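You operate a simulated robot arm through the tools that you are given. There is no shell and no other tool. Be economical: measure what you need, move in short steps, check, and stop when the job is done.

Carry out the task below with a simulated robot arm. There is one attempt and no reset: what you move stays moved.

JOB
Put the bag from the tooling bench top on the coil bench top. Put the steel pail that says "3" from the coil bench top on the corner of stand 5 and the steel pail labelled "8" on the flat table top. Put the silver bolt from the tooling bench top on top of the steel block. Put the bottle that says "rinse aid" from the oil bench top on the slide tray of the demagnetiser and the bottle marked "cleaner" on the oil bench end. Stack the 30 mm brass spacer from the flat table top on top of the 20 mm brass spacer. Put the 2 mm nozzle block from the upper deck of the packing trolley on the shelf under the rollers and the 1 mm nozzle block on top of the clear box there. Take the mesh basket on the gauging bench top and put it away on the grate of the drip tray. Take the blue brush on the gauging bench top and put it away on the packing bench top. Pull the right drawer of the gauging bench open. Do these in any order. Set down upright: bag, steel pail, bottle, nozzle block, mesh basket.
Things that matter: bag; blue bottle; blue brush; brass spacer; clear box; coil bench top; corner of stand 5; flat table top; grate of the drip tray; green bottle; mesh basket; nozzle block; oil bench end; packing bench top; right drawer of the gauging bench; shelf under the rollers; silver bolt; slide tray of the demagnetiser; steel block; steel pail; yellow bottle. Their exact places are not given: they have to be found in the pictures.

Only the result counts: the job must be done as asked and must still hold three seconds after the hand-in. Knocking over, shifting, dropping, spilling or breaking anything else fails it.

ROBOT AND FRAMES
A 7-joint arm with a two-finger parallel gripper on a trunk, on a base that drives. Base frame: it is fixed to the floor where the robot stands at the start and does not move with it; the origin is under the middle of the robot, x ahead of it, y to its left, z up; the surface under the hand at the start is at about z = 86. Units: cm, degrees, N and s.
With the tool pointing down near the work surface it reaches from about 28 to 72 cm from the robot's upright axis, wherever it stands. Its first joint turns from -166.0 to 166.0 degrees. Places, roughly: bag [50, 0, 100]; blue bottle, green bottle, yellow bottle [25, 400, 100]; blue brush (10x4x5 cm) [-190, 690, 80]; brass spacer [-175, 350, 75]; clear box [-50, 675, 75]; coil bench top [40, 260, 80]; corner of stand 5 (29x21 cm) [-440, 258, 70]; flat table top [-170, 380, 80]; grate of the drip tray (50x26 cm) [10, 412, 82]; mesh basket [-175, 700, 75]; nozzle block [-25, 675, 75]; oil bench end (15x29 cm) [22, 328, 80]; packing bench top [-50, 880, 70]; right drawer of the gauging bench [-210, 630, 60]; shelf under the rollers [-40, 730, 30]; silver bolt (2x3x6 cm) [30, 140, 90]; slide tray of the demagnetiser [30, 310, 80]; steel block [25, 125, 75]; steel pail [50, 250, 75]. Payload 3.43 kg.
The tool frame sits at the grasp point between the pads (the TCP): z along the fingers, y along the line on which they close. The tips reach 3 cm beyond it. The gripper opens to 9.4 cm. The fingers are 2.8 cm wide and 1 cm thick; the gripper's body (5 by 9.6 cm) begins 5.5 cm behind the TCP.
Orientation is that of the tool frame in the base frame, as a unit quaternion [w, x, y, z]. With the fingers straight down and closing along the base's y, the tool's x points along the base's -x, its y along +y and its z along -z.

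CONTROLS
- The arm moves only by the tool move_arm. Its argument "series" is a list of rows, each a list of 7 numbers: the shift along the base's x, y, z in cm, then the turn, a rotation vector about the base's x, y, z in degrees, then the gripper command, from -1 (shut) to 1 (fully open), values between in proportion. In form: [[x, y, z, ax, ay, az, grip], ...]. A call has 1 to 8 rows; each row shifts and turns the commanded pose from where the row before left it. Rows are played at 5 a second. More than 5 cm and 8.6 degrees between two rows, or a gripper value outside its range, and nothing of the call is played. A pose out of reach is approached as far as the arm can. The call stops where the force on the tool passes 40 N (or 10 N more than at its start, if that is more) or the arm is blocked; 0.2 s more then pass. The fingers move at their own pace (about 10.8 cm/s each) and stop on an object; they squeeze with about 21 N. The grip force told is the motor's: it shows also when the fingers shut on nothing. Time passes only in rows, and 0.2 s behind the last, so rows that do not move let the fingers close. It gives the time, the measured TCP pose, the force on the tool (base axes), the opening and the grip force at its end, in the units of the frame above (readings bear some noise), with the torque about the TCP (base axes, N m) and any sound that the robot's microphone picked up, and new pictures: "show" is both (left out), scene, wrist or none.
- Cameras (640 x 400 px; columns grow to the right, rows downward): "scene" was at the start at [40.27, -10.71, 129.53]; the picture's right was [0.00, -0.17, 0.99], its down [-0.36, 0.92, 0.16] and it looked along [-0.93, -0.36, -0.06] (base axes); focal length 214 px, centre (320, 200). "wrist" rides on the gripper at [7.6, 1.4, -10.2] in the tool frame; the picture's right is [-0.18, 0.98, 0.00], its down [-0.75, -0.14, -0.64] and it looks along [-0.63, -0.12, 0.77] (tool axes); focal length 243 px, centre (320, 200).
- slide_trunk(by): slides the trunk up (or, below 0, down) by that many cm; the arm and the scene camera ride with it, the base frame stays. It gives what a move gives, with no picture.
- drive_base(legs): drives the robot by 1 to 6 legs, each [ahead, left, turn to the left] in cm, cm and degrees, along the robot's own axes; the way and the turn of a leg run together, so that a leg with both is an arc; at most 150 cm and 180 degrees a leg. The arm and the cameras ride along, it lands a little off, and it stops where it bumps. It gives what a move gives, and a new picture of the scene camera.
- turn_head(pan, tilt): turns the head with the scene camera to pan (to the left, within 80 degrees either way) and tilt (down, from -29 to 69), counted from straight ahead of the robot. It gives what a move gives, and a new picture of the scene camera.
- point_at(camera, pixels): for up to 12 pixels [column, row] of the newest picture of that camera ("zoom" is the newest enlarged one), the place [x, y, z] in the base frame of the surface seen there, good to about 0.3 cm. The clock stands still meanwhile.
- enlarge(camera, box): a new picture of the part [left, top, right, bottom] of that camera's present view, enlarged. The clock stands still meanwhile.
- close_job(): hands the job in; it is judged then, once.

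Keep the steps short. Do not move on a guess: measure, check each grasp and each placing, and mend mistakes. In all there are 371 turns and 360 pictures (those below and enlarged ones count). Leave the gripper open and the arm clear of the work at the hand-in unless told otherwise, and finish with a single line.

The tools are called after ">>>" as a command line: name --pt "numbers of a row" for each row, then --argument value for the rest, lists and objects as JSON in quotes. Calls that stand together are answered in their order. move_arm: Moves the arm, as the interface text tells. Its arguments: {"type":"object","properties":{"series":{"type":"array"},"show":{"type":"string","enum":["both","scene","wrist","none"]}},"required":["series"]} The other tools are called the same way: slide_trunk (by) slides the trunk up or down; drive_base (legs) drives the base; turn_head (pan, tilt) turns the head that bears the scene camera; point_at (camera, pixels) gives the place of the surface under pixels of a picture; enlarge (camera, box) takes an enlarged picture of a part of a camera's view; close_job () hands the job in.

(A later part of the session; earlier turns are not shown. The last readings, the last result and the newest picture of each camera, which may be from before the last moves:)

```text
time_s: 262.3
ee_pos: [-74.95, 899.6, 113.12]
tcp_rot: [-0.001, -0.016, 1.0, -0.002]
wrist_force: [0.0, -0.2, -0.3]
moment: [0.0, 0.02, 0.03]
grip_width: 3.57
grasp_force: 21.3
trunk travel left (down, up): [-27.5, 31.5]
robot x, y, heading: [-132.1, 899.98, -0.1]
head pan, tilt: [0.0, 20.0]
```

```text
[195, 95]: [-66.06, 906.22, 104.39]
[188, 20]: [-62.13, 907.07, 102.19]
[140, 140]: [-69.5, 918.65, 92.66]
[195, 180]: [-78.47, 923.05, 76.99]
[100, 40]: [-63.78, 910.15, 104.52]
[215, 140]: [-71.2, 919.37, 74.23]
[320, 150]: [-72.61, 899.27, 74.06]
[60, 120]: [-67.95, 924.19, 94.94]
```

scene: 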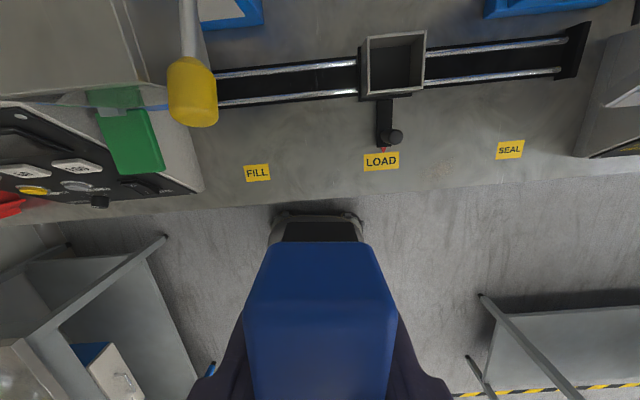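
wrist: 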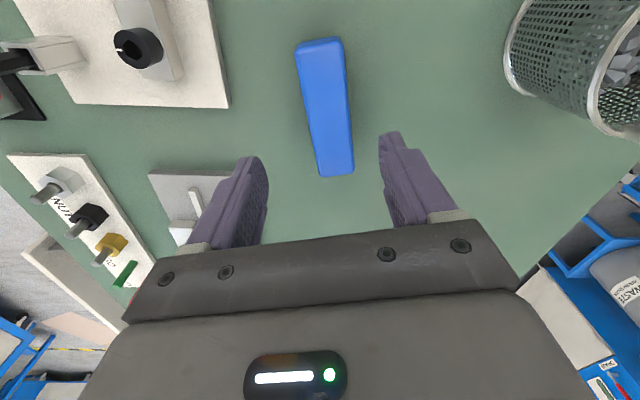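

The lever end is at (-66,906,104). I shift to y≈894, keeping clear of it, and descend.

>>> move_arm --pt "0.9 -4.8 0 0 0 0 -1" --pt "0.9 -0.8 0 0 0 0 -1" --pt "0 0 -5 0 0 0 -1" --pt "0 0 -5 0 0 0 -1" --pt "0 0 -5 0 0 0 -1" --pt "0 0 -5 0 0 0 -1" --pt "0 0 -5 0 0 0 -1" --pt "0 0 -5 0 0 0 -1"

```text
time_s: 264.1
ee_pos: [-72.97, 893.89, 82.59]
tcp_rot: [-0.001, -0.016, 1.0, -0.001]
wrist_force: [-0.4, 0.5, -0.6]
moment: [0.01, 0.0, -0.01]
grip_width: 3.6
grasp_force: 21.2
trunk travel left (down, up): [-27.5, 31.5]
robot x, y, heading: [-132.37, 899.6, -0.2]
head pan, tilt: [0.0, 20.0]
```

scene: 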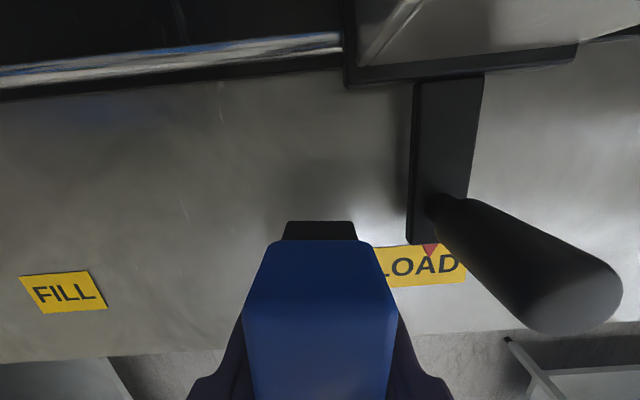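
wrist: 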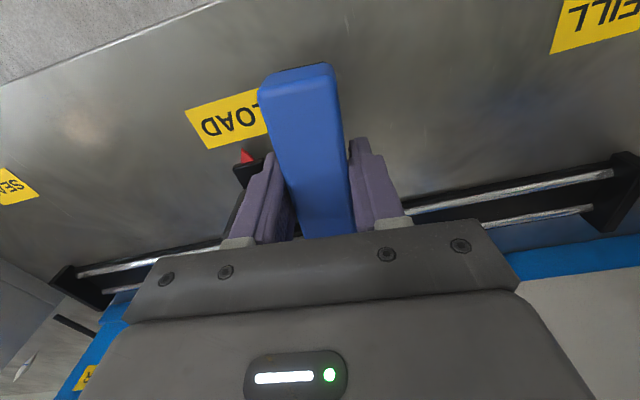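

The LOAD lever is close to the right finger; I shift 2.5 cm to +y and lower to contact.

>>> move_arm --pt "0 2.5 -1.5 0 0 0 -1" --pt "0 0 -2.2 0 0 0 -1" --pt "0 0 -0.5 0 0 0 -1" --pt "0 0 -0.4 0 0 0 -1" --pt "0 0 -0.3 0 0 0 -1" --show "none"

```text
time_s: 265.3
ee_pos: [-73.07, 896.51, 77.92]
tcp_rot: [-0.002, -0.016, 1.0, -0.002]
wrist_force: [-0.4, -0.4, -1.5]
moment: [0.02, 0.01, -0.01]
grip_width: 3.6
grasp_force: 20.7
trunk travel left (down, up): [-27.5, 31.5]
robot x, y, heading: [-132.1, 899.73, -0.2]
head pan, tilt: [0.0, 20.0]
```

>>> move_arm --pt "0 0 -0.3 0 0 0 -1" --pt "0 0 -0.2 0 0 0 -1" --pt "0 0 0 0 0 0 -1" --show "none"

```text
time_s: 266.1
ee_pos: [-73.13, 896.42, 77.77]
tcp_rot: [0.001, -0.016, 1.0, -0.001]
wrist_force: [2.6, -0.4, 18.8]
moment: [-0.01, -0.04, -0.01]
grip_width: 3.61
grasp_force: 21.1
trunk travel left (down, up): [-27.5, 31.5]
robot x, y, heading: [-132.28, 899.56, -0.0]
head pan, tilt: [0.0, 20.0]
```

Contact. I ease up, open and rise.

>>> move_arm --pt "0 0 0.2 0 0 0 -1" --pt "0 0 0 0 0 0 0" --pt "0 0 0 0 0 0 0.1" --pt "0 0 4 0 0 0 0.1" --pt "0 0 5 0 0 0 0.1" --pt "0 0 5 0 0 0 0.1" --pt "0 0 5 0 0 0 0.1" --pt "0 0 5 0 0 0 0.1" --show "scene"

```text
time_s: 267.9
ee_pos: [-73.38, 896.23, 101.68]
tcp_rot: [-0.002, -0.014, 1.0, -0.001]
wrist_force: [0.0, -0.4, 0.8]
moment: [-0.02, -0.01, 0.04]
grip_width: 5.17
grasp_force: 0.0
trunk travel left (down, up): [-27.5, 31.5]
robot x, y, heading: [-132.36, 899.5, 0.0]
head pan, tilt: [0.0, 20.0]
```

scene: 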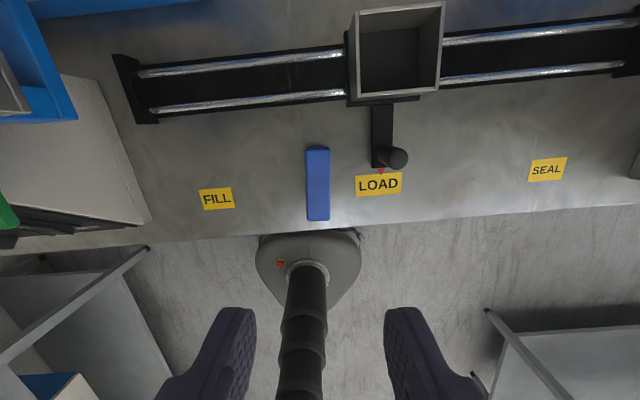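

The brush lies on the packing bench. I retract and raise the arm before driving to the packing trolley.

>>> move_arm --pt "-3 0 4 0 0 0 0.5" --pt "-3 0 4 0 0 0 0.5" --pt "-3 0 4 0 0 0 0.5" --pt "-4 1 2 0 0 0 0.5" --pt "-4.5 1 0 0 0 0 0.5" --pt "-4.5 1 0 0 0 0 0.5" --show "none"

>>> drive_base --legs '[[5, -120, 0]]'

>>> turn_head --pan -30 --tilt -25

```text
time_s: 269.3
ee_pos: [-95.3, 899.34, 115.63]
tcp_rot: [-0.001, -0.016, 1.0, -0.002]
wrist_force: [-0.1, 0.1, 0.0]
moment: [0.0, -0.03, -0.01]
grip_width: 7.04
grasp_force: 0.1
trunk travel left (down, up): [-27.5, 31.5]
robot x, y, heading: [-131.96, 899.4, -0.1]
head pan, tilt: [0.0, 20.0]
```

```text
time_s: 275.4
ee_pos: [-88.88, 780.05, 115.61]
tcp_rot: [-0.002, -0.027, 1.0, -0.002]
wrist_force: [1.6, 0.3, -0.4]
moment: [0.01, 0.0, 0.04]
grip_width: 7.03
grasp_force: 0.0
trunk travel left (down, up): [-27.5, 31.5]
robot x, y, heading: [-126.33, 779.65, 1.4]
head pan, tilt: [0.0, 20.0]
```

scene: 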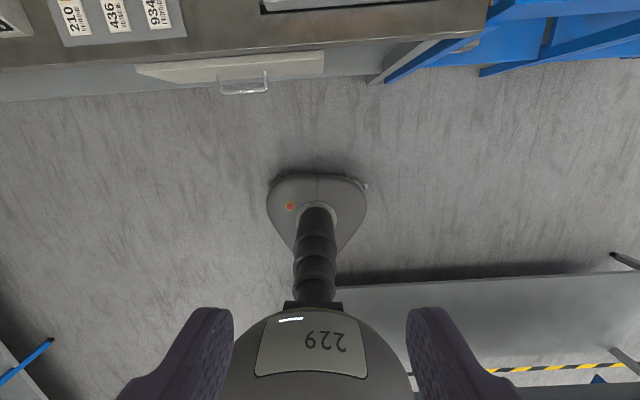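

```text
time_s: 276.5
ee_pos: [-89.05, 780.11, 115.68]
tcp_rot: [0.0, -0.026, 1.0, -0.002]
wrist_force: [0.1, -0.3, 0.0]
moment: [0.0, -0.01, 0.01]
grip_width: 7.04
grasp_force: 0.0
trunk travel left (down, up): [-27.5, 31.5]
robot x, y, heading: [-125.9, 779.74, 1.1]
head pan, tilt: [-30.0, -25.0]
```

scene: 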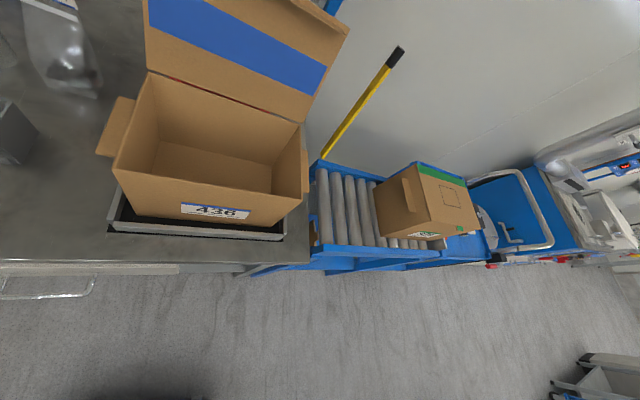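

Roller table then the trolley beyond. I drive right another 95.

>>> drive_base --legs '[[8, -95, -1.2]]'

>>> turn_head --pan 0 --tilt -25

```text
time_s: 281.6
ee_pos: [-78.51, 683.7, 115.71]
tcp_rot: [-0.002, -0.033, 0.999, -0.001]
wrist_force: [0.5, 0.0, 0.4]
moment: [0.04, 0.0, 0.0]
grip_width: 7.02
grasp_force: 0.0
trunk travel left (down, up): [-27.5, 31.5]
robot x, y, heading: [-115.62, 682.95, 1.8]
head pan, tilt: [-30.0, -25.0]
```

scene: 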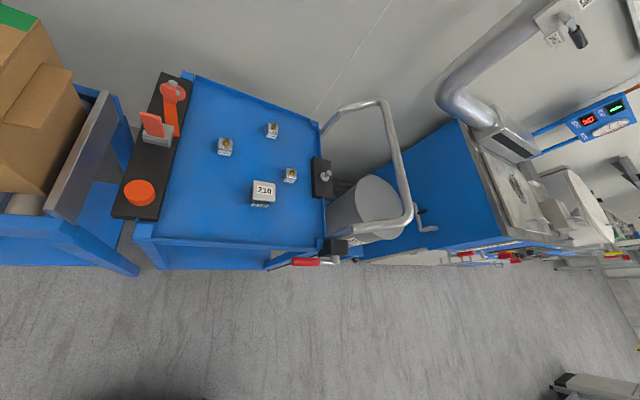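

```text
time_s: 282.5
ee_pos: [-78.59, 683.73, 115.61]
tcp_rot: [0.0, -0.033, 0.999, -0.002]
wrist_force: [-0.2, 0.3, 0.4]
moment: [0.02, 0.01, 0.0]
grip_width: 7.05
grasp_force: 0.1
trunk travel left (down, up): [-27.5, 31.5]
robot x, y, heading: [-115.35, 682.33, 2.1]
head pan, tilt: [0.0, -25.0]
```

scene: 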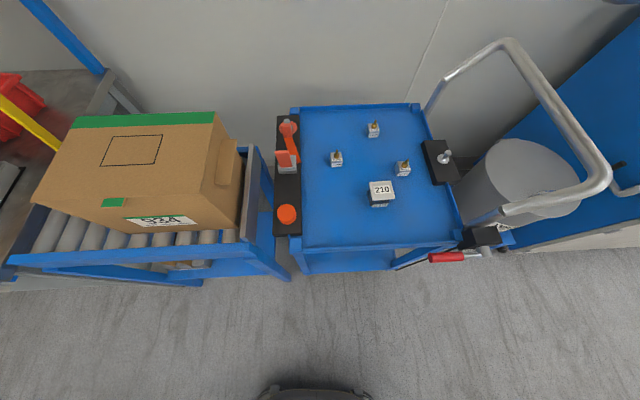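

Three small nozzle blocks and a clear box (labelled 210) are on the trolley. I zoom and measure.

>>> enlarge --camera "scene" --box '[290, 100, 450, 220]'

>>> point_at --camera "scene" --pixels '[[336, 156], [374, 128], [403, 167], [382, 185], [380, 200], [340, 200], [430, 200], [380, 245], [437, 255], [300, 260], [262, 260]]'

```text
3.33 times, centred on (370, 160) of scene
```

zoom: 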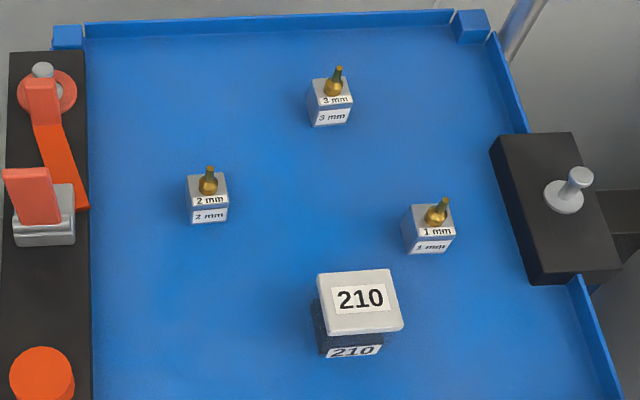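

```text
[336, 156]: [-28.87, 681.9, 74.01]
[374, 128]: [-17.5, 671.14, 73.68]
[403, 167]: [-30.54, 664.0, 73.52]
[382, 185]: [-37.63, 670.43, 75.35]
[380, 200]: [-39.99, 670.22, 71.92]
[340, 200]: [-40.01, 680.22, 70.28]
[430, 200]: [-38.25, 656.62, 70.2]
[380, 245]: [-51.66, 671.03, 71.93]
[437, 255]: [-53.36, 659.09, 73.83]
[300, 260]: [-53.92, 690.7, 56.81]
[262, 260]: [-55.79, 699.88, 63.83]
```

2 mm block at (-29,682), 1 mm at (-30.5,664), deck z≈70.2; the clear box lid "210" near (-38,670). I drive ahead 26 with heading correction.

>>> drive_base --legs '[[26, -8, -2]]'

>>> turn_head --pan 0 --tilt 0

>>> enlarge --camera "scene" --box '[220, 100, 440, 240]'

```text
time_s: 284.5
ee_pos: [-52.05, 674.64, 115.67]
tcp_rot: [-0.001, -0.015, 1.0, 0.0]
wrist_force: [0.6, -0.4, 0.0]
moment: [0.02, 0.0, 0.02]
grip_width: 7.06
grasp_force: 0.1
trunk travel left (down, up): [-27.5, 31.5]
robot x, y, heading: [-89.43, 675.05, -0.5]
head pan, tilt: [0.0, -25.0]
```

scene: 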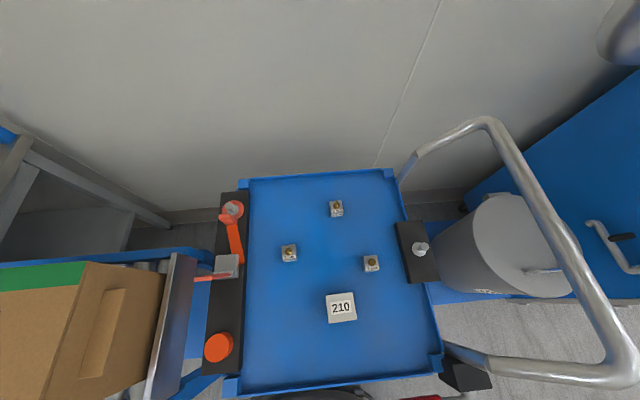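

```text
time_s: 285.4
ee_pos: [-52.15, 674.71, 115.7]
tcp_rot: [-0.001, -0.015, 1.0, -0.002]
wrist_force: [-0.4, 0.3, 0.1]
moment: [0.01, 0.01, 0.02]
grip_width: 7.03
grasp_force: 0.1
trunk travel left (down, up): [-27.5, 31.5]
robot x, y, heading: [-89.54, 675.54, -0.1]
head pan, tilt: [0.0, 0.0]
```

scene: 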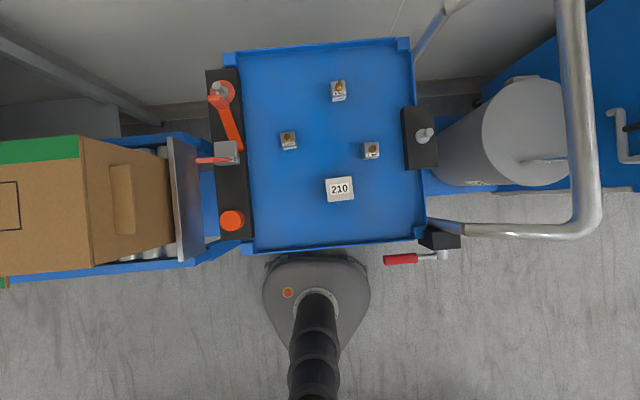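

```text
2.86 times, centred on (330, 170) of scene
```

zoom: 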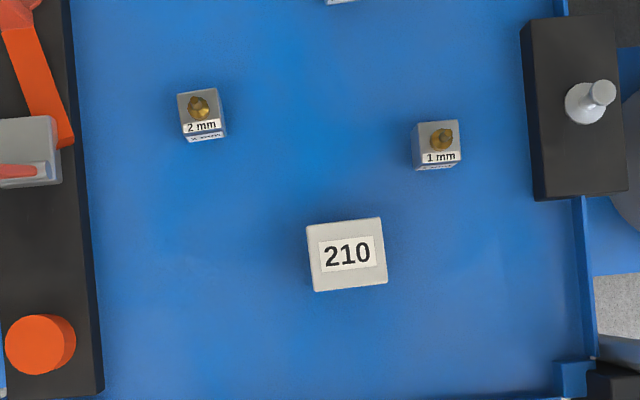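

>>> point_at --camera "zoom" --pixels '[[416, 128], [458, 122], [415, 160], [458, 158], [441, 135], [308, 228], [380, 220], [316, 288], [385, 280], [346, 230], [180, 96], [216, 90]]'

>>> point_at --camera "zoom" --pixels '[[186, 132], [222, 125], [198, 107], [437, 142], [437, 165], [250, 200]]'

```text
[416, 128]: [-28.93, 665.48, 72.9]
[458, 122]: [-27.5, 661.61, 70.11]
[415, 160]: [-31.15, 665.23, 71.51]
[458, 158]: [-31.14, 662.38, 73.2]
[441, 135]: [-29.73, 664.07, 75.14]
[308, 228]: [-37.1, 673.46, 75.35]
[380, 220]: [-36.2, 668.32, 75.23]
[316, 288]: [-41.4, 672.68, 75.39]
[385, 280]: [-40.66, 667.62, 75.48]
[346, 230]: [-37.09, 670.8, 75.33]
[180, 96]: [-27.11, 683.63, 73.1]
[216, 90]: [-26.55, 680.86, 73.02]
```

```text
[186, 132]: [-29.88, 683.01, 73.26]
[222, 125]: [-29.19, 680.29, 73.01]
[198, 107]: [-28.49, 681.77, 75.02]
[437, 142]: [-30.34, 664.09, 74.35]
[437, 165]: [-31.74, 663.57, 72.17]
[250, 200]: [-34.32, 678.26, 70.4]
```

1 mm block: centre (-29.9,664.0), ≈2.9 cm square, top z 73.2, turned ~9°. Box lid: centre (-38.9,670.5), 5.2×4.4, z 75.35. I move above the 1 mm block.

>>> move_arm --pt "3.7 -1.8 0 0 0 7.3 0.2" --pt "3.7 -1.8 0 0 0 0 0.2" --pt "3.7 -1.8 0 0 0 0 0.2" --pt "3.7 -1.8 0 0 0 0 0.2" --pt "3.7 -1.8 0 0 0 0 0.2" --pt "3.7 -1.7 0 0 0 0 0.2" --pt "0 0 -5 0 0 0 0.2" --pt "0 0 -5 0 0 0 0.2" --show "none"

>>> move_arm --pt "0 0 -5 0 0 0 0.2" --pt "0 0 -5 0 0 0 0.2" --pt "0 0 -5 0 0 0 0.2" --pt "0 0 -5 0 0 0 0.2" --pt "0 0 -4 0 0 0 0.2" --pt "0 0 0 0 0 0 0.2" --show "wrist"

>>> turn_head --pan 0 --tilt 33

```text
time_s: 287.2
ee_pos: [-29.89, 664.1, 105.62]
tcp_rot: [-0.001, -0.078, 0.997, -0.002]
wrist_force: [-1.3, 0.4, 0.0]
moment: [0.01, -0.02, -0.03]
grip_width: 5.66
grasp_force: 0.0
trunk travel left (down, up): [-27.5, 31.5]
robot x, y, heading: [-88.92, 674.92, -0.2]
head pan, tilt: [0.0, 0.0]
```

```text
time_s: 288.6
ee_pos: [-30.05, 664.05, 81.39]
tcp_rot: [-0.001, -0.079, 0.997, -0.002]
wrist_force: [0.3, -0.6, -0.9]
moment: [0.03, -0.01, -0.04]
grip_width: 5.65
grasp_force: 0.0
trunk travel left (down, up): [-27.5, 31.5]
robot x, y, heading: [-89.1, 675.26, -0.4]
head pan, tilt: [0.0, 0.0]
```

wrist: 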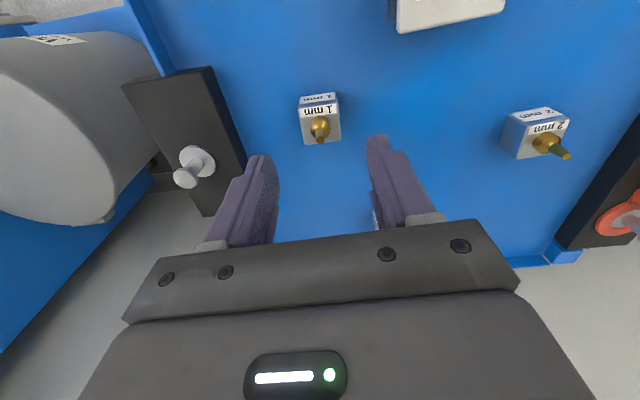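

```text
time_s: 289.5
ee_pos: [-29.92, 664.08, 81.41]
tcp_rot: [-0.001, -0.078, 0.997, -0.002]
wrist_force: [-1.1, 0.3, 0.7]
moment: [-0.01, -0.03, 0.01]
grip_width: 5.62
grasp_force: 0.0
trunk travel left (down, up): [-27.5, 31.5]
robot x, y, heading: [-89.27, 674.75, -0.3]
head pan, tilt: [0.0, 33.0]
```

scene: 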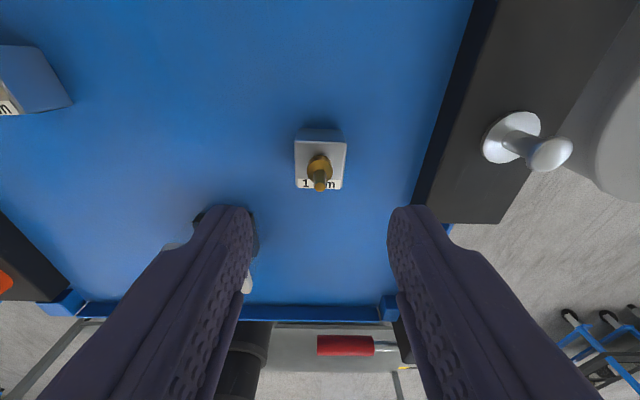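

Centred between the fingers. I descend to z≈73.5 and close.

>>> move_arm --pt "0 0 -4 0 0 0 0.1" --pt "0 0 -3 0 0 0 0.1" --pt "0 0 -0.9 0 0 0 0.1" --pt "0 0 0 0 0 0 -0.2" --pt "0 0 0 0 0 0 -0.6" --pt "0 0 0 0 0 0 -1" --pt "0 0 0 0 0 0 -1" --show "scene"

```text
time_s: 291.1
ee_pos: [-29.98, 663.9, 73.66]
tcp_rot: [-0.001, -0.078, 0.997, -0.001]
wrist_force: [0.7, 0.6, -0.8]
moment: [0.02, 0.01, 0.01]
grip_width: 3.14
grasp_force: 21.2
trunk travel left (down, up): [-27.5, 31.5]
robot x, y, heading: [-88.59, 675.33, -0.1]
head pan, tilt: [0.0, 33.0]
```

scene: 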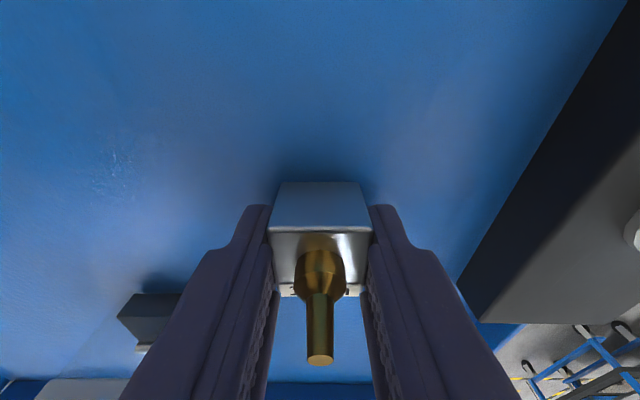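

Gripped (3.14). I lift 12 cm and move above the box lid.

>>> move_arm --pt "0 0 2 0 0 0 -1" --pt "0 0 5 0 0 0 -1" --pt "0 0 5 0 0 0 -1" --pt "-3 2.2 0 0 0 0 -1" --pt "-3 2.2 0 0 0 0 -1" --pt "-2.9 2.2 0 0 0 0 -1" --pt "0 0 0 0 0 0 -1"

```text
time_s: 292.7
ee_pos: [-38.88, 670.51, 85.52]
tcp_rot: [0.0, -0.077, 0.997, -0.002]
wrist_force: [0.0, -1.0, -0.9]
moment: [0.02, -0.01, 0.03]
grip_width: 3.14
grasp_force: 21.8
trunk travel left (down, up): [-27.5, 31.5]
robot x, y, heading: [-89.11, 675.36, -0.1]
head pan, tilt: [0.0, 33.0]
```

scene: 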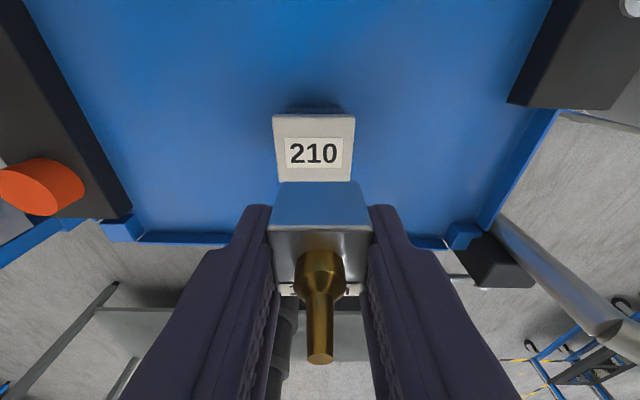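
wrist: 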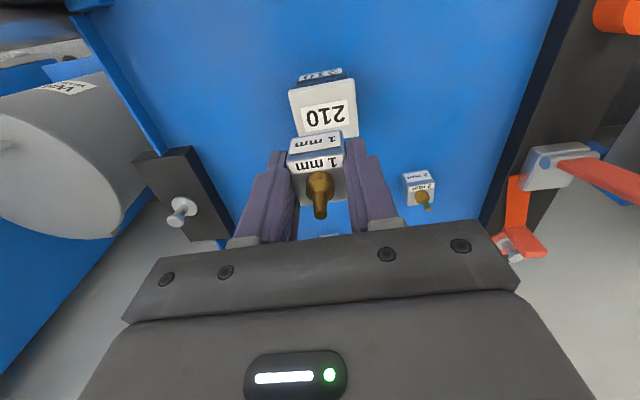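

>>> point_at --camera "scene" --pixels '[[278, 150], [350, 150], [313, 118], [280, 178], [349, 178], [271, 235], [371, 235], [320, 225]]'

```text
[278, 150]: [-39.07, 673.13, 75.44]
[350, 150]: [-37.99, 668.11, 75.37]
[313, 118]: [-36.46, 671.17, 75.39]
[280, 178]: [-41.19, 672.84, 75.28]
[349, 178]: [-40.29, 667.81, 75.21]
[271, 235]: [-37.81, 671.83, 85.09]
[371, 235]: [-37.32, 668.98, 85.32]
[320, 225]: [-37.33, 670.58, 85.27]
```

Aligned with the lid centre (-38.9,670.6). I lower to contact.

>>> move_arm --pt "0 0.1 -4 0 0 0 -1" --pt "0 0 -2 0 0 0 -1" --pt "0 0 -0.4 0 0 0 -1" --pt "0 0 -0.3 0 0 0 -1" --pt "0 0 0 0 0 0 -1" --show "none"

```text
time_s: 293.9
ee_pos: [-38.91, 670.74, 79.0]
tcp_rot: [-0.001, -0.078, 0.997, -0.001]
wrist_force: [-0.1, -0.3, -0.5]
moment: [0.01, 0.03, -0.01]
grip_width: 3.16
grasp_force: 20.5
trunk travel left (down, up): [-27.5, 31.5]
robot x, y, heading: [-88.95, 675.13, -0.4]
head pan, tilt: [0.0, 33.0]
```

>>> move_arm --pt "0 0 -0.2 0 0 0 -1" --pt "0 0 -0.2 0 0 0 -1" --pt "0 0 0 0 0 0 -1" --show "none"

```text
time_s: 294.7
ee_pos: [-38.87, 670.78, 78.77]
tcp_rot: [0.0, -0.078, 0.997, -0.001]
wrist_force: [-0.1, 0.6, 7.7]
moment: [0.07, -0.01, 0.02]
grip_width: 3.14
grasp_force: 21.7
trunk travel left (down, up): [-27.5, 31.5]
robot x, y, heading: [-88.5, 675.46, -0.1]
head pan, tilt: [0.0, 33.0]
```

Light contact (8 N). I open and rise.

>>> move_arm --pt "0 0 0 0 0 0 -0.5" --pt "0 0 0 0 0 0 -0.1" --pt "0 0 0 0 0 0 0.1" --pt "0 0 4 0 0 0 0.1" --pt "0 0 5 0 0 0 0.1" --pt "0 0 5 0 0 0 0.1" --show "scene"

```text
time_s: 296.1
ee_pos: [-39.02, 671.04, 92.76]
tcp_rot: [-0.002, -0.078, 0.997, 0.0]
wrist_force: [-0.1, -0.4, 0.1]
moment: [0.01, -0.01, 0.03]
grip_width: 5.12
grasp_force: 0.1
trunk travel left (down, up): [-27.5, 31.5]
robot x, y, heading: [-89.58, 675.16, -0.3]
head pan, tilt: [0.0, 33.0]
```

scene: 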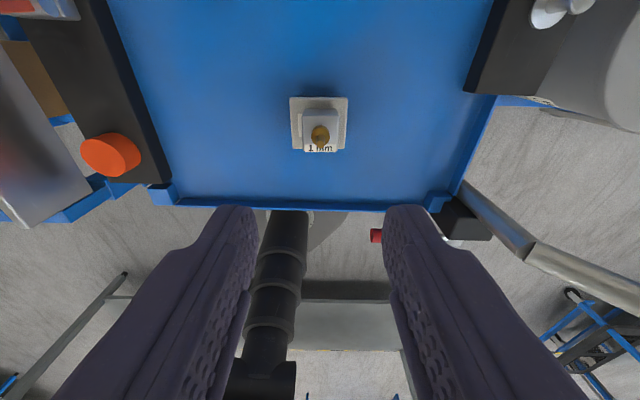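

The 1 mm block is on the clear box. Next I survey the shelf under the rollers: back off, go left, and tilt the hand 45° forward.

>>> drive_base --legs '[[-38, 0, 0], [0, 50, 0]]'

>>> move_arm --pt "0 0 -3 0 -8.2 -1.5 0.1" --pt "0 0 -3 0 -8.2 -1.5 0.1" --pt "0 0 -3 0 -8.2 -1.5 0.1" --pt "0 0 -3 0 -8.2 -1.5 0.1" --pt "0 0 -3 0 -8.2 -1.5 0.1" --pt "0 0 -3 0 -4 -1.4 0.1" --show "none"

>>> slide_trunk --by -20

>>> turn_head --pan 0 --tilt -25

```text
time_s: 301.1
ee_pos: [-77.96, 721.55, 92.73]
tcp_rot: [-0.001, -0.079, 0.997, -0.002]
wrist_force: [-0.1, 1.0, 0.7]
moment: [0.0, -0.03, 0.0]
grip_width: 5.14
grasp_force: 0.0
trunk travel left (down, up): [-27.5, 31.5]
robot x, y, heading: [-128.25, 725.54, -0.0]
head pan, tilt: [0.0, 33.0]
```

scene: 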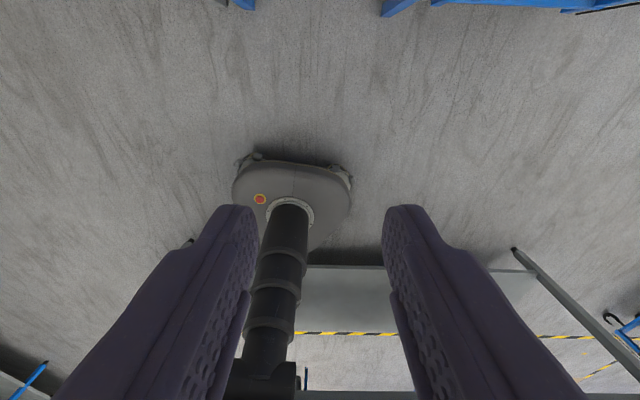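

```text
time_s: 302.6
ee_pos: [-78.11, 721.63, 74.92]
tcp_rot: [0.38, 0.001, 0.924, -0.034]
wrist_force: [-0.4, -0.4, 0.5]
moment: [-0.02, 0.0, 0.02]
grip_width: 5.18
grasp_force: 0.0
trunk travel left (down, up): [-27.5, 31.5]
robot x, y, heading: [-128.06, 725.72, 0.1]
head pan, tilt: [0.0, 33.0]
```

```text
time_s: 304.7
ee_pos: [-77.89, 721.6, 54.77]
tcp_rot: [0.379, 0.001, 0.925, -0.033]
wrist_force: [-0.1, 1.1, 0.2]
moment: [-0.04, -0.02, 0.04]
grip_width: 5.17
grasp_force: 0.1
trunk travel left (down, up): [-7.5, 51.5]
robot x, y, heading: [-128.6, 725.99, -0.2]
head pan, tilt: [0.0, 33.0]
```

```text
time_s: 306.0
ee_pos: [-78.02, 721.41, 54.98]
tcp_rot: [0.379, 0.001, 0.925, -0.034]
wrist_force: [-0.6, -0.5, -0.6]
moment: [0.0, 0.01, 0.04]
grip_width: 5.16
grasp_force: 0.0
trunk travel left (down, up): [-7.5, 51.5]
robot x, y, heading: [-127.8, 725.67, -0.1]
head pan, tilt: [0.0, -25.0]
```

scene: 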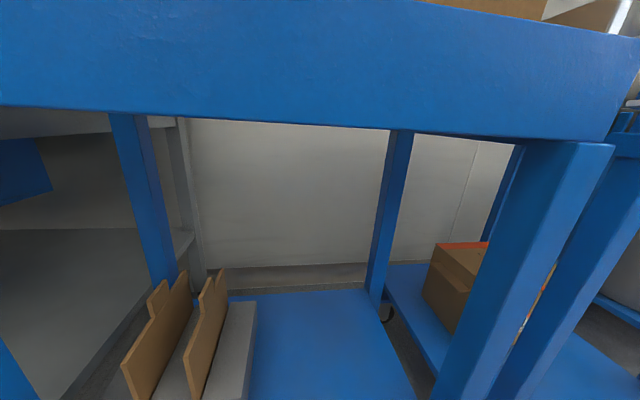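

>>> turn_head --pan 0 --tilt 0

>>> point_at --camera "scene" --pixels '[[330, 100], [300, 200], [370, 200], [250, 200], [200, 200], [330, 240], [330, 60], [400, 230], [230, 100], [330, 20], [480, 100], [130, 150]]'

```text
time_s: 306.9
ee_pos: [-78.02, 721.46, 54.99]
tcp_rot: [0.38, 0.002, 0.924, -0.034]
wrist_force: [0.8, 0.0, -0.4]
moment: [0.02, 0.02, -0.03]
grip_width: 5.18
grasp_force: 0.0
trunk travel left (down, up): [-7.5, 51.5]
robot x, y, heading: [-127.93, 725.85, 0.0]
head pan, tilt: [0.0, 0.0]
```

scene: 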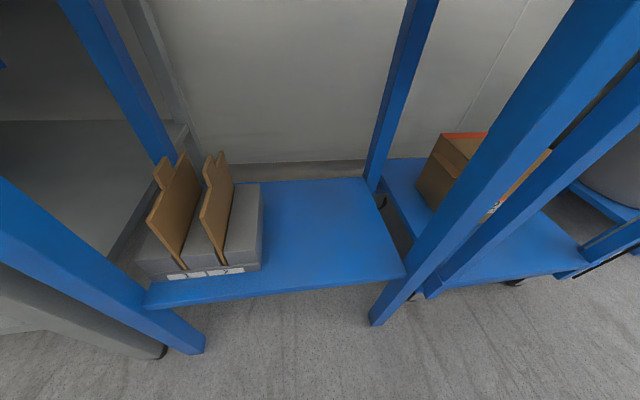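

```text
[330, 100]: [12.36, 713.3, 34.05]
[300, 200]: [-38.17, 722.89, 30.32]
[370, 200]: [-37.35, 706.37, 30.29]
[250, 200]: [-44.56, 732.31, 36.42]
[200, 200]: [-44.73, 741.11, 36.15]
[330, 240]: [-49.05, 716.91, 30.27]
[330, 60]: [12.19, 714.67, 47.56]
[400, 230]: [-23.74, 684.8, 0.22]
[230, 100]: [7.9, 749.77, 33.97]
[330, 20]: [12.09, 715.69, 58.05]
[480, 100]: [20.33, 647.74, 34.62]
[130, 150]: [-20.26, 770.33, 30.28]
```

Shelf z≈30.3 is free at y 700–730. I measure its front edge, legs, and the roller frame's underside.

>>> point_at --camera "scene" --pixels '[[320, 285], [320, 292], [220, 297], [395, 272], [420, 260], [160, 310], [385, 300], [262, 250]]'

>>> turn_head --pan 0 --tilt -25

>>> point_at --camera "scene" --pixels '[[300, 120], [300, 60], [200, 110], [500, 130], [560, 160], [480, 330]]'

```text
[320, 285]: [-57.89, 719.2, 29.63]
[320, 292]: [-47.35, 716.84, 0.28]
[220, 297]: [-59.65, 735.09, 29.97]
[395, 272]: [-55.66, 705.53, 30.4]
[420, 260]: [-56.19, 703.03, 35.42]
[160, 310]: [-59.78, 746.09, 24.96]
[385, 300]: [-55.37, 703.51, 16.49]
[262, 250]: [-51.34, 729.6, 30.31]
```

```text
time_s: 307.8
ee_pos: [-78.16, 721.51, 54.86]
tcp_rot: [0.38, 0.002, 0.924, -0.034]
wrist_force: [-0.2, 0.3, -0.7]
moment: [-0.01, 0.03, 0.0]
grip_width: 5.19
grasp_force: 0.0
trunk travel left (down, up): [-7.5, 51.5]
robot x, y, heading: [-127.59, 725.92, -0.1]
head pan, tilt: [0.0, -25.0]
```

scene: 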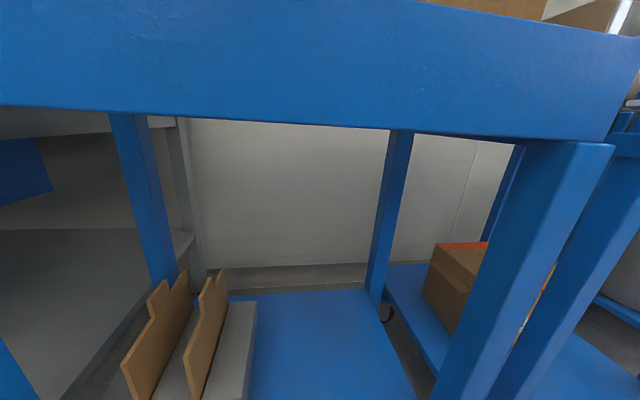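

```text
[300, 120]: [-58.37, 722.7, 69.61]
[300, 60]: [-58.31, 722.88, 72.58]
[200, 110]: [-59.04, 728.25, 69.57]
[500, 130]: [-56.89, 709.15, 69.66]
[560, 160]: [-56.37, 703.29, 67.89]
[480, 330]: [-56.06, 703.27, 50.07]
```

Frame underside is z≈69.5, so plenty of height. I'll pick the 2 mm block with the hand tilted 45° and set it down with the same tilt. Raise trunk and hand, drive right 40.

>>> slide_trunk --by 20

>>> move_arm --pt "0 0 5 0 0 2 0.1" --pt "0 0 5 0 0 4 0.1" --pt "0 0 5 0 0 4 0.1" --show "none"

>>> drive_base --legs '[[0, -40, 0], [30, 0, 0]]'

>>> turn_head --pan 0 --tilt 20

```text
time_s: 309.9
ee_pos: [-78.03, 721.62, 74.89]
tcp_rot: [0.379, 0.001, 0.925, -0.034]
wrist_force: [-0.7, 0.1, 0.5]
moment: [0.01, -0.01, 0.03]
grip_width: 5.17
grasp_force: 0.1
trunk travel left (down, up): [-27.5, 31.5]
robot x, y, heading: [-128.34, 725.96, -0.1]
head pan, tilt: [0.0, -25.0]
```

```text
time_s: 310.7
ee_pos: [-77.99, 721.39, 90.21]
tcp_rot: [0.38, -0.078, 0.922, -0.001]
wrist_force: [0.8, 0.9, 0.9]
moment: [0.0, 0.01, -0.01]
grip_width: 5.15
grasp_force: 0.0
trunk travel left (down, up): [-27.5, 31.5]
robot x, y, heading: [-128.25, 726.0, 0.1]
head pan, tilt: [0.0, -25.0]
```

```text
time_s: 314.9
ee_pos: [-47.8, 681.07, 90.13]
tcp_rot: [0.381, -0.079, 0.921, 0.0]
wrist_force: [0.2, -0.6, -0.4]
moment: [-0.02, 0.01, -0.02]
grip_width: 5.18
grasp_force: 0.1
trunk travel left (down, up): [-27.5, 31.5]
robot x, y, heading: [-98.14, 685.34, -0.0]
head pan, tilt: [0.0, -25.0]
```

scene: 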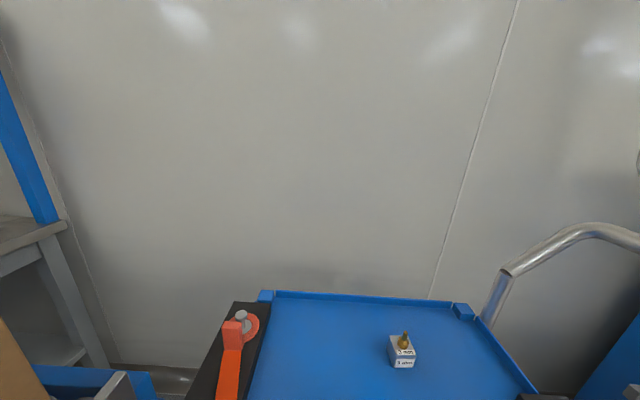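

```text
time_s: 316.0
ee_pos: [-47.86, 681.07, 90.13]
tcp_rot: [0.382, -0.08, 0.921, 0.0]
wrist_force: [0.3, 0.6, 0.2]
moment: [0.04, -0.02, 0.0]
grip_width: 5.17
grasp_force: 0.0
trunk travel left (down, up): [-27.5, 31.5]
robot x, y, heading: [-98.27, 685.61, 0.2]
head pan, tilt: [0.0, 20.0]
```

scene: 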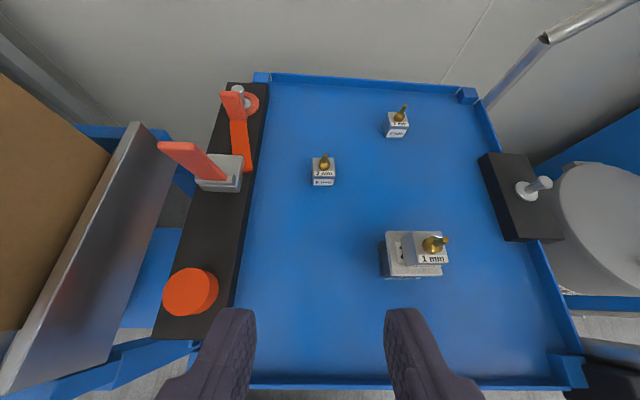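

I measure the 2 mm block and check the 1 mm block on the lid.

>>> enlarge --camera "scene" --box '[300, 140, 460, 290]'

>>> point_at --camera "scene" --pixels '[[313, 160], [333, 160], [314, 172], [334, 172], [324, 162], [324, 175], [408, 245], [445, 240], [410, 262], [446, 261], [390, 240], [395, 270]]'

```text
2.67 times, centred on (380, 215) of scene
```

zoom: 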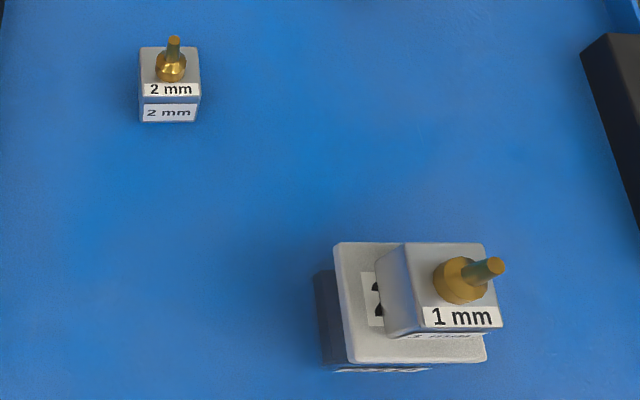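

```text
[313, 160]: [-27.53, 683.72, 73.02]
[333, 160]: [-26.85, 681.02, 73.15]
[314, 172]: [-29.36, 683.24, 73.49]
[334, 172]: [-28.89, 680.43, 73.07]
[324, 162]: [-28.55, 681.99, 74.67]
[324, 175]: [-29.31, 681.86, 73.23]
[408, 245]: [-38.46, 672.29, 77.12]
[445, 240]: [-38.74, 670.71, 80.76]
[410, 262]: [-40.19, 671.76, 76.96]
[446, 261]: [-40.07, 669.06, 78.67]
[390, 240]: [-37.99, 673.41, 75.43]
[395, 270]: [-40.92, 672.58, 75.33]
```

2 mm block centre ≈(-28.5,682.0). I correct the roll by 3.4° and approach along the tool axis.

>>> move_arm --pt "3.07 0 -2.7 3.4 0 0 0.1" --pt "3.07 0 -2.7 0 0 0 0.1" --pt "3.07 0 -2.7 0 0 0 0.1" --pt "3.07 0 -2.7 0 0 0 0.1" --pt "0 0 0 0 0 0 0.1"

```text
time_s: 317.2
ee_pos: [-35.57, 680.78, 79.41]
tcp_rot: [0.383, -0.067, 0.921, 0.027]
wrist_force: [0.6, 0.5, 0.0]
moment: [0.01, 0.0, 0.01]
grip_width: 5.18
grasp_force: 0.0
trunk travel left (down, up): [-27.5, 31.5]
robot x, y, heading: [-98.35, 685.25, -0.0]
head pan, tilt: [0.0, 20.0]
```

scene: 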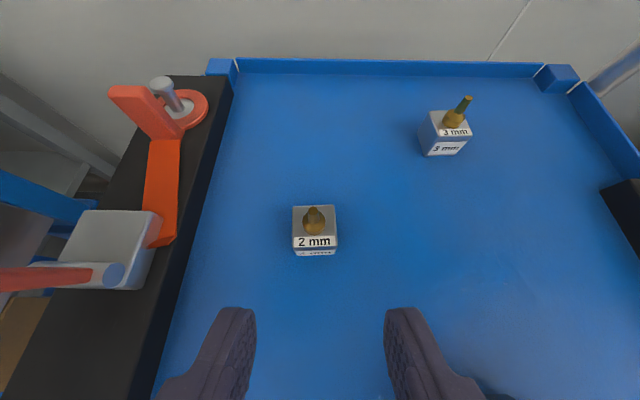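
wrist: 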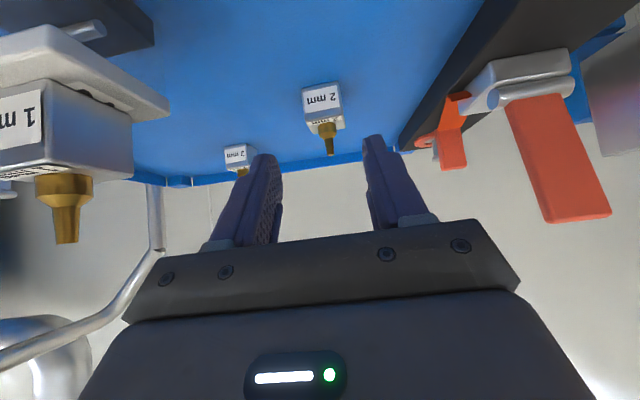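

Clear. I go the remaining 8 cm down to the block.

>>> move_arm --pt "2.2 0.4 -2.3 0 0 0 0.1" --pt "2.0 0.35 -2.1 0 0 0 0.1" --pt "1.3 0.25 -1.3 0 0 0 0.1" --pt "0 0 0 0 0 0 0.1"

```text
time_s: 318.2
ee_pos: [-30.04, 682.06, 73.84]
tcp_rot: [0.384, -0.067, 0.921, 0.027]
wrist_force: [0.2, -0.1, 0.7]
moment: [-0.04, 0.02, 0.0]
grip_width: 5.16
grasp_force: 0.1
trunk travel left (down, up): [-27.5, 31.5]
robot x, y, heading: [-98.59, 685.65, 0.1]
head pan, tilt: [0.0, 20.0]
```

scene: 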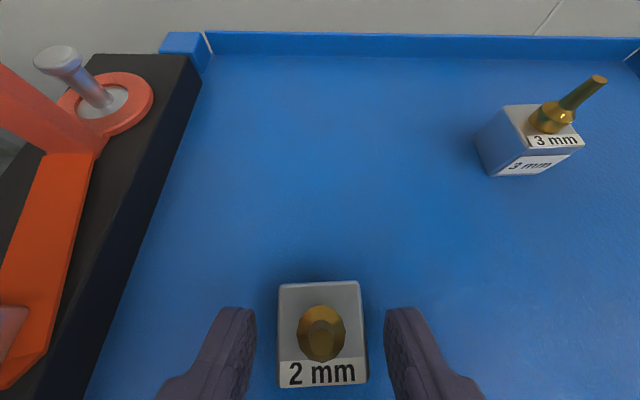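
wrist: 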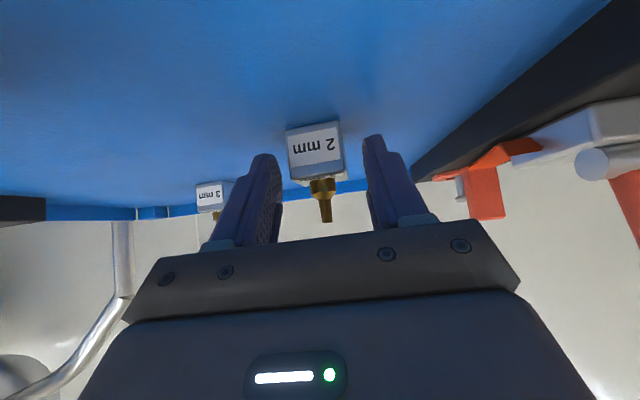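

The block is between the tips. I close.

>>> move_arm --pt "0.3 0 -0.2 0 0 0 0.1" --pt "0 0 0 0 0 0 -0.3" --pt "0 0 0 0 0 0 -0.6" --pt "0 0 0 0 0 0 -1" --pt "0 0 0 0 0 0 -1"

```text
time_s: 319.4
ee_pos: [-29.73, 682.02, 73.41]
tcp_rot: [0.383, -0.067, 0.921, 0.027]
wrist_force: [-0.3, -0.7, 0.6]
moment: [0.02, 0.01, 0.01]
grip_width: 3.13
grasp_force: 21.2
trunk travel left (down, up): [-27.5, 31.5]
robot x, y, heading: [-98.48, 685.37, 0.1]
head pan, tilt: [0.0, 20.0]
```

scene: 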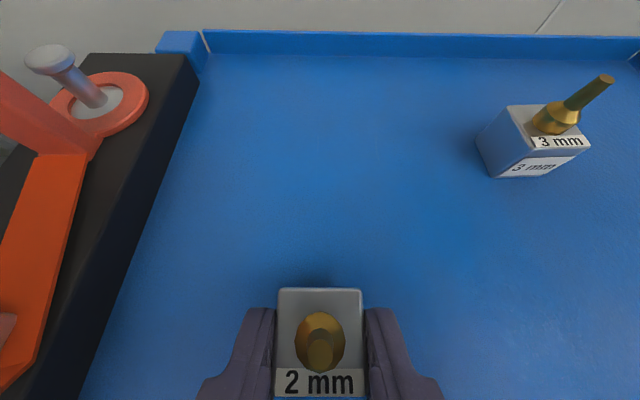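
wrist: 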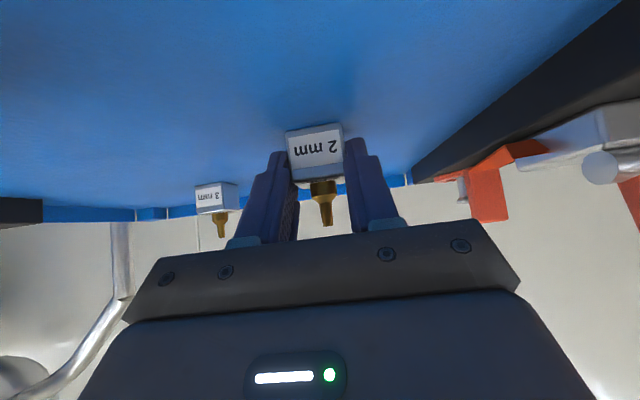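

Gripped. I lift, then back off and drive left to the roller table.

>>> move_arm --pt "0 0 2 0 0 0 -1" --pt "0 0 4.5 0 0 0 -1" --pt "0 0 4.5 0 0 0 -1" --pt "0 0 4 0 0 0 -1" --show "wrist"

>>> drive_base --legs '[[-42, 0, 0], [0, 36, 0]]'

```text
time_s: 320.4
ee_pos: [-29.93, 681.9, 88.3]
tcp_rot: [0.384, -0.067, 0.92, 0.026]
wrist_force: [-0.6, 0.2, -1.5]
moment: [0.01, 0.0, -0.01]
grip_width: 3.16
grasp_force: 21.0
trunk travel left (down, up): [-27.5, 31.5]
robot x, y, heading: [-98.41, 685.72, 0.0]
head pan, tilt: [0.0, 20.0]
```

wrist: 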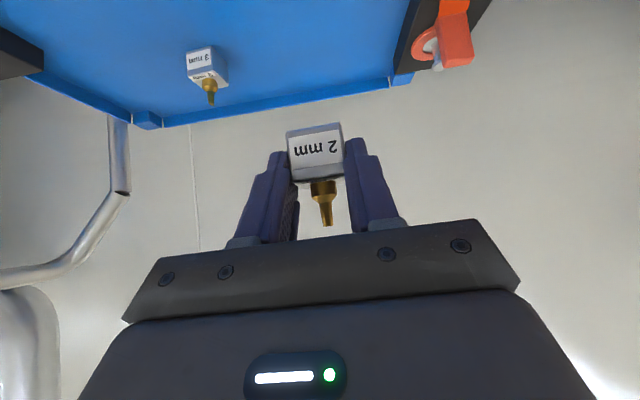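

```text
time_s: 322.9
ee_pos: [-68.23, 682.85, 88.39]
tcp_rot: [0.384, -0.071, 0.92, 0.027]
wrist_force: [-0.8, -1.2, -0.4]
moment: [-0.01, 0.03, 0.02]
grip_width: 3.17
grasp_force: 21.4
trunk travel left (down, up): [-27.5, 31.5]
robot x, y, heading: [-137.09, 685.83, 0.5]
head pan, tilt: [0.0, 20.0]
stopped in leg 1: the robot was blocked; the commanded pose is now the measured one
```

scene: 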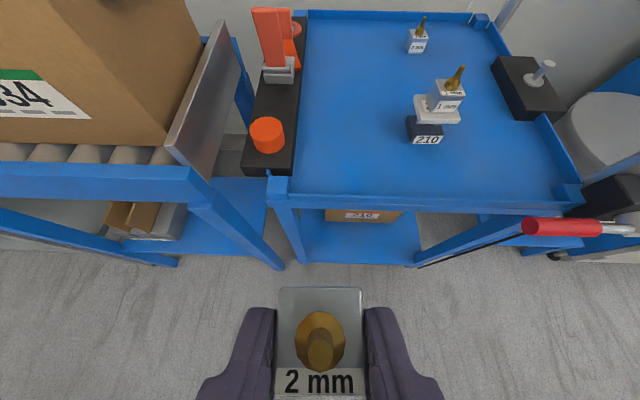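

The robot's back touched the gauging bench (blocked). I move forward 4 cm and then left 36.

>>> drive_base --legs '[[5, 0, -0.5], [0, 36, 0]]'

```text
time_s: 325.8
ee_pos: [-63.4, 718.75, 88.33]
tcp_rot: [0.383, -0.072, 0.92, 0.028]
wrist_force: [-0.6, 0.8, -0.4]
moment: [0.0, 0.04, -0.03]
grip_width: 3.15
grasp_force: 21.4
trunk travel left (down, up): [-27.5, 31.5]
robot x, y, heading: [-131.61, 721.62, 0.4]
head pan, tilt: [0.0, 20.0]
```

scene: 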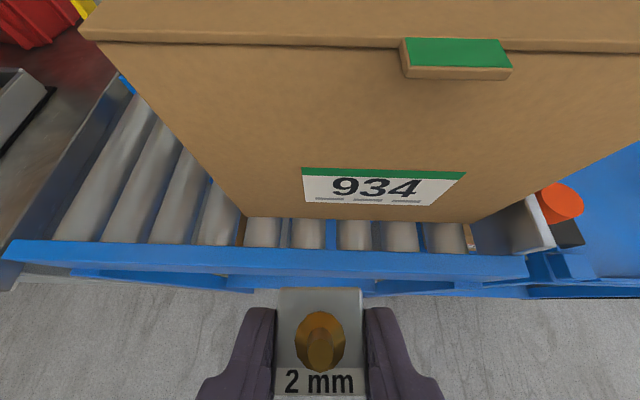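

I retract 15 cm, lower the trunk 27 and then the hand.

>>> move_arm --pt "-5 0 0 0 0 0 -1" --pt "-5 0 0 0 0 0 -1" --pt "-5 0 0 0 0 0 -1" --show "none"

>>> slide_trunk --by -27

>>> move_arm --pt "0 0 -4.5 0 0 0 -1" --pt "0 0 -4.5 0 0 0 -1" --pt "0 0 -4.5 0 0 0 -1" --pt "0 0 -4.5 0 0 0 -1" --show "scene"

```text
time_s: 326.6
ee_pos: [-78.81, 718.59, 88.25]
tcp_rot: [0.384, -0.072, 0.92, 0.029]
wrist_force: [-0.2, -0.6, -1.4]
moment: [0.01, 0.01, -0.01]
grip_width: 3.14
grasp_force: 21.8
trunk travel left (down, up): [-27.5, 31.5]
robot x, y, heading: [-132.21, 721.43, 0.7]
head pan, tilt: [0.0, 20.0]
```

```text
time_s: 329.3
ee_pos: [-78.88, 718.65, 61.12]
tcp_rot: [0.383, -0.071, 0.921, 0.028]
wrist_force: [0.3, 0.2, -1.3]
moment: [0.02, -0.02, -0.01]
grip_width: 3.14
grasp_force: 20.9
trunk travel left (down, up): [-0.5, 58.5]
robot x, y, heading: [-131.8, 721.1, 0.6]
head pan, tilt: [0.0, 20.0]
```

```text
time_s: 330.3
ee_pos: [-78.78, 718.56, 43.28]
tcp_rot: [0.383, -0.072, 0.92, 0.028]
wrist_force: [0.3, -0.3, -0.8]
moment: [0.02, 0.05, 0.0]
grip_width: 3.14
grasp_force: 20.9
trunk travel left (down, up): [-0.5, 58.5]
robot x, y, heading: [-131.93, 721.52, 0.7]
head pan, tilt: [0.0, 20.0]
```

scene: 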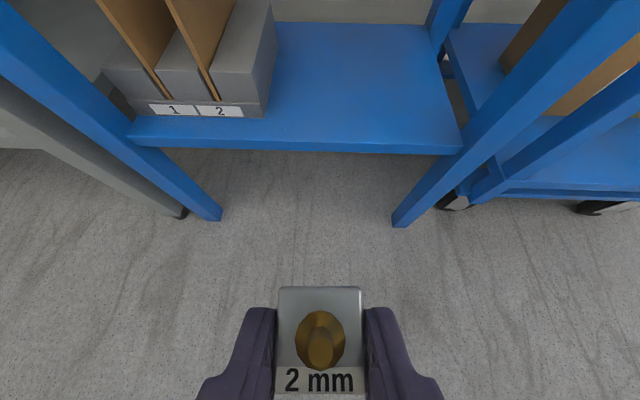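

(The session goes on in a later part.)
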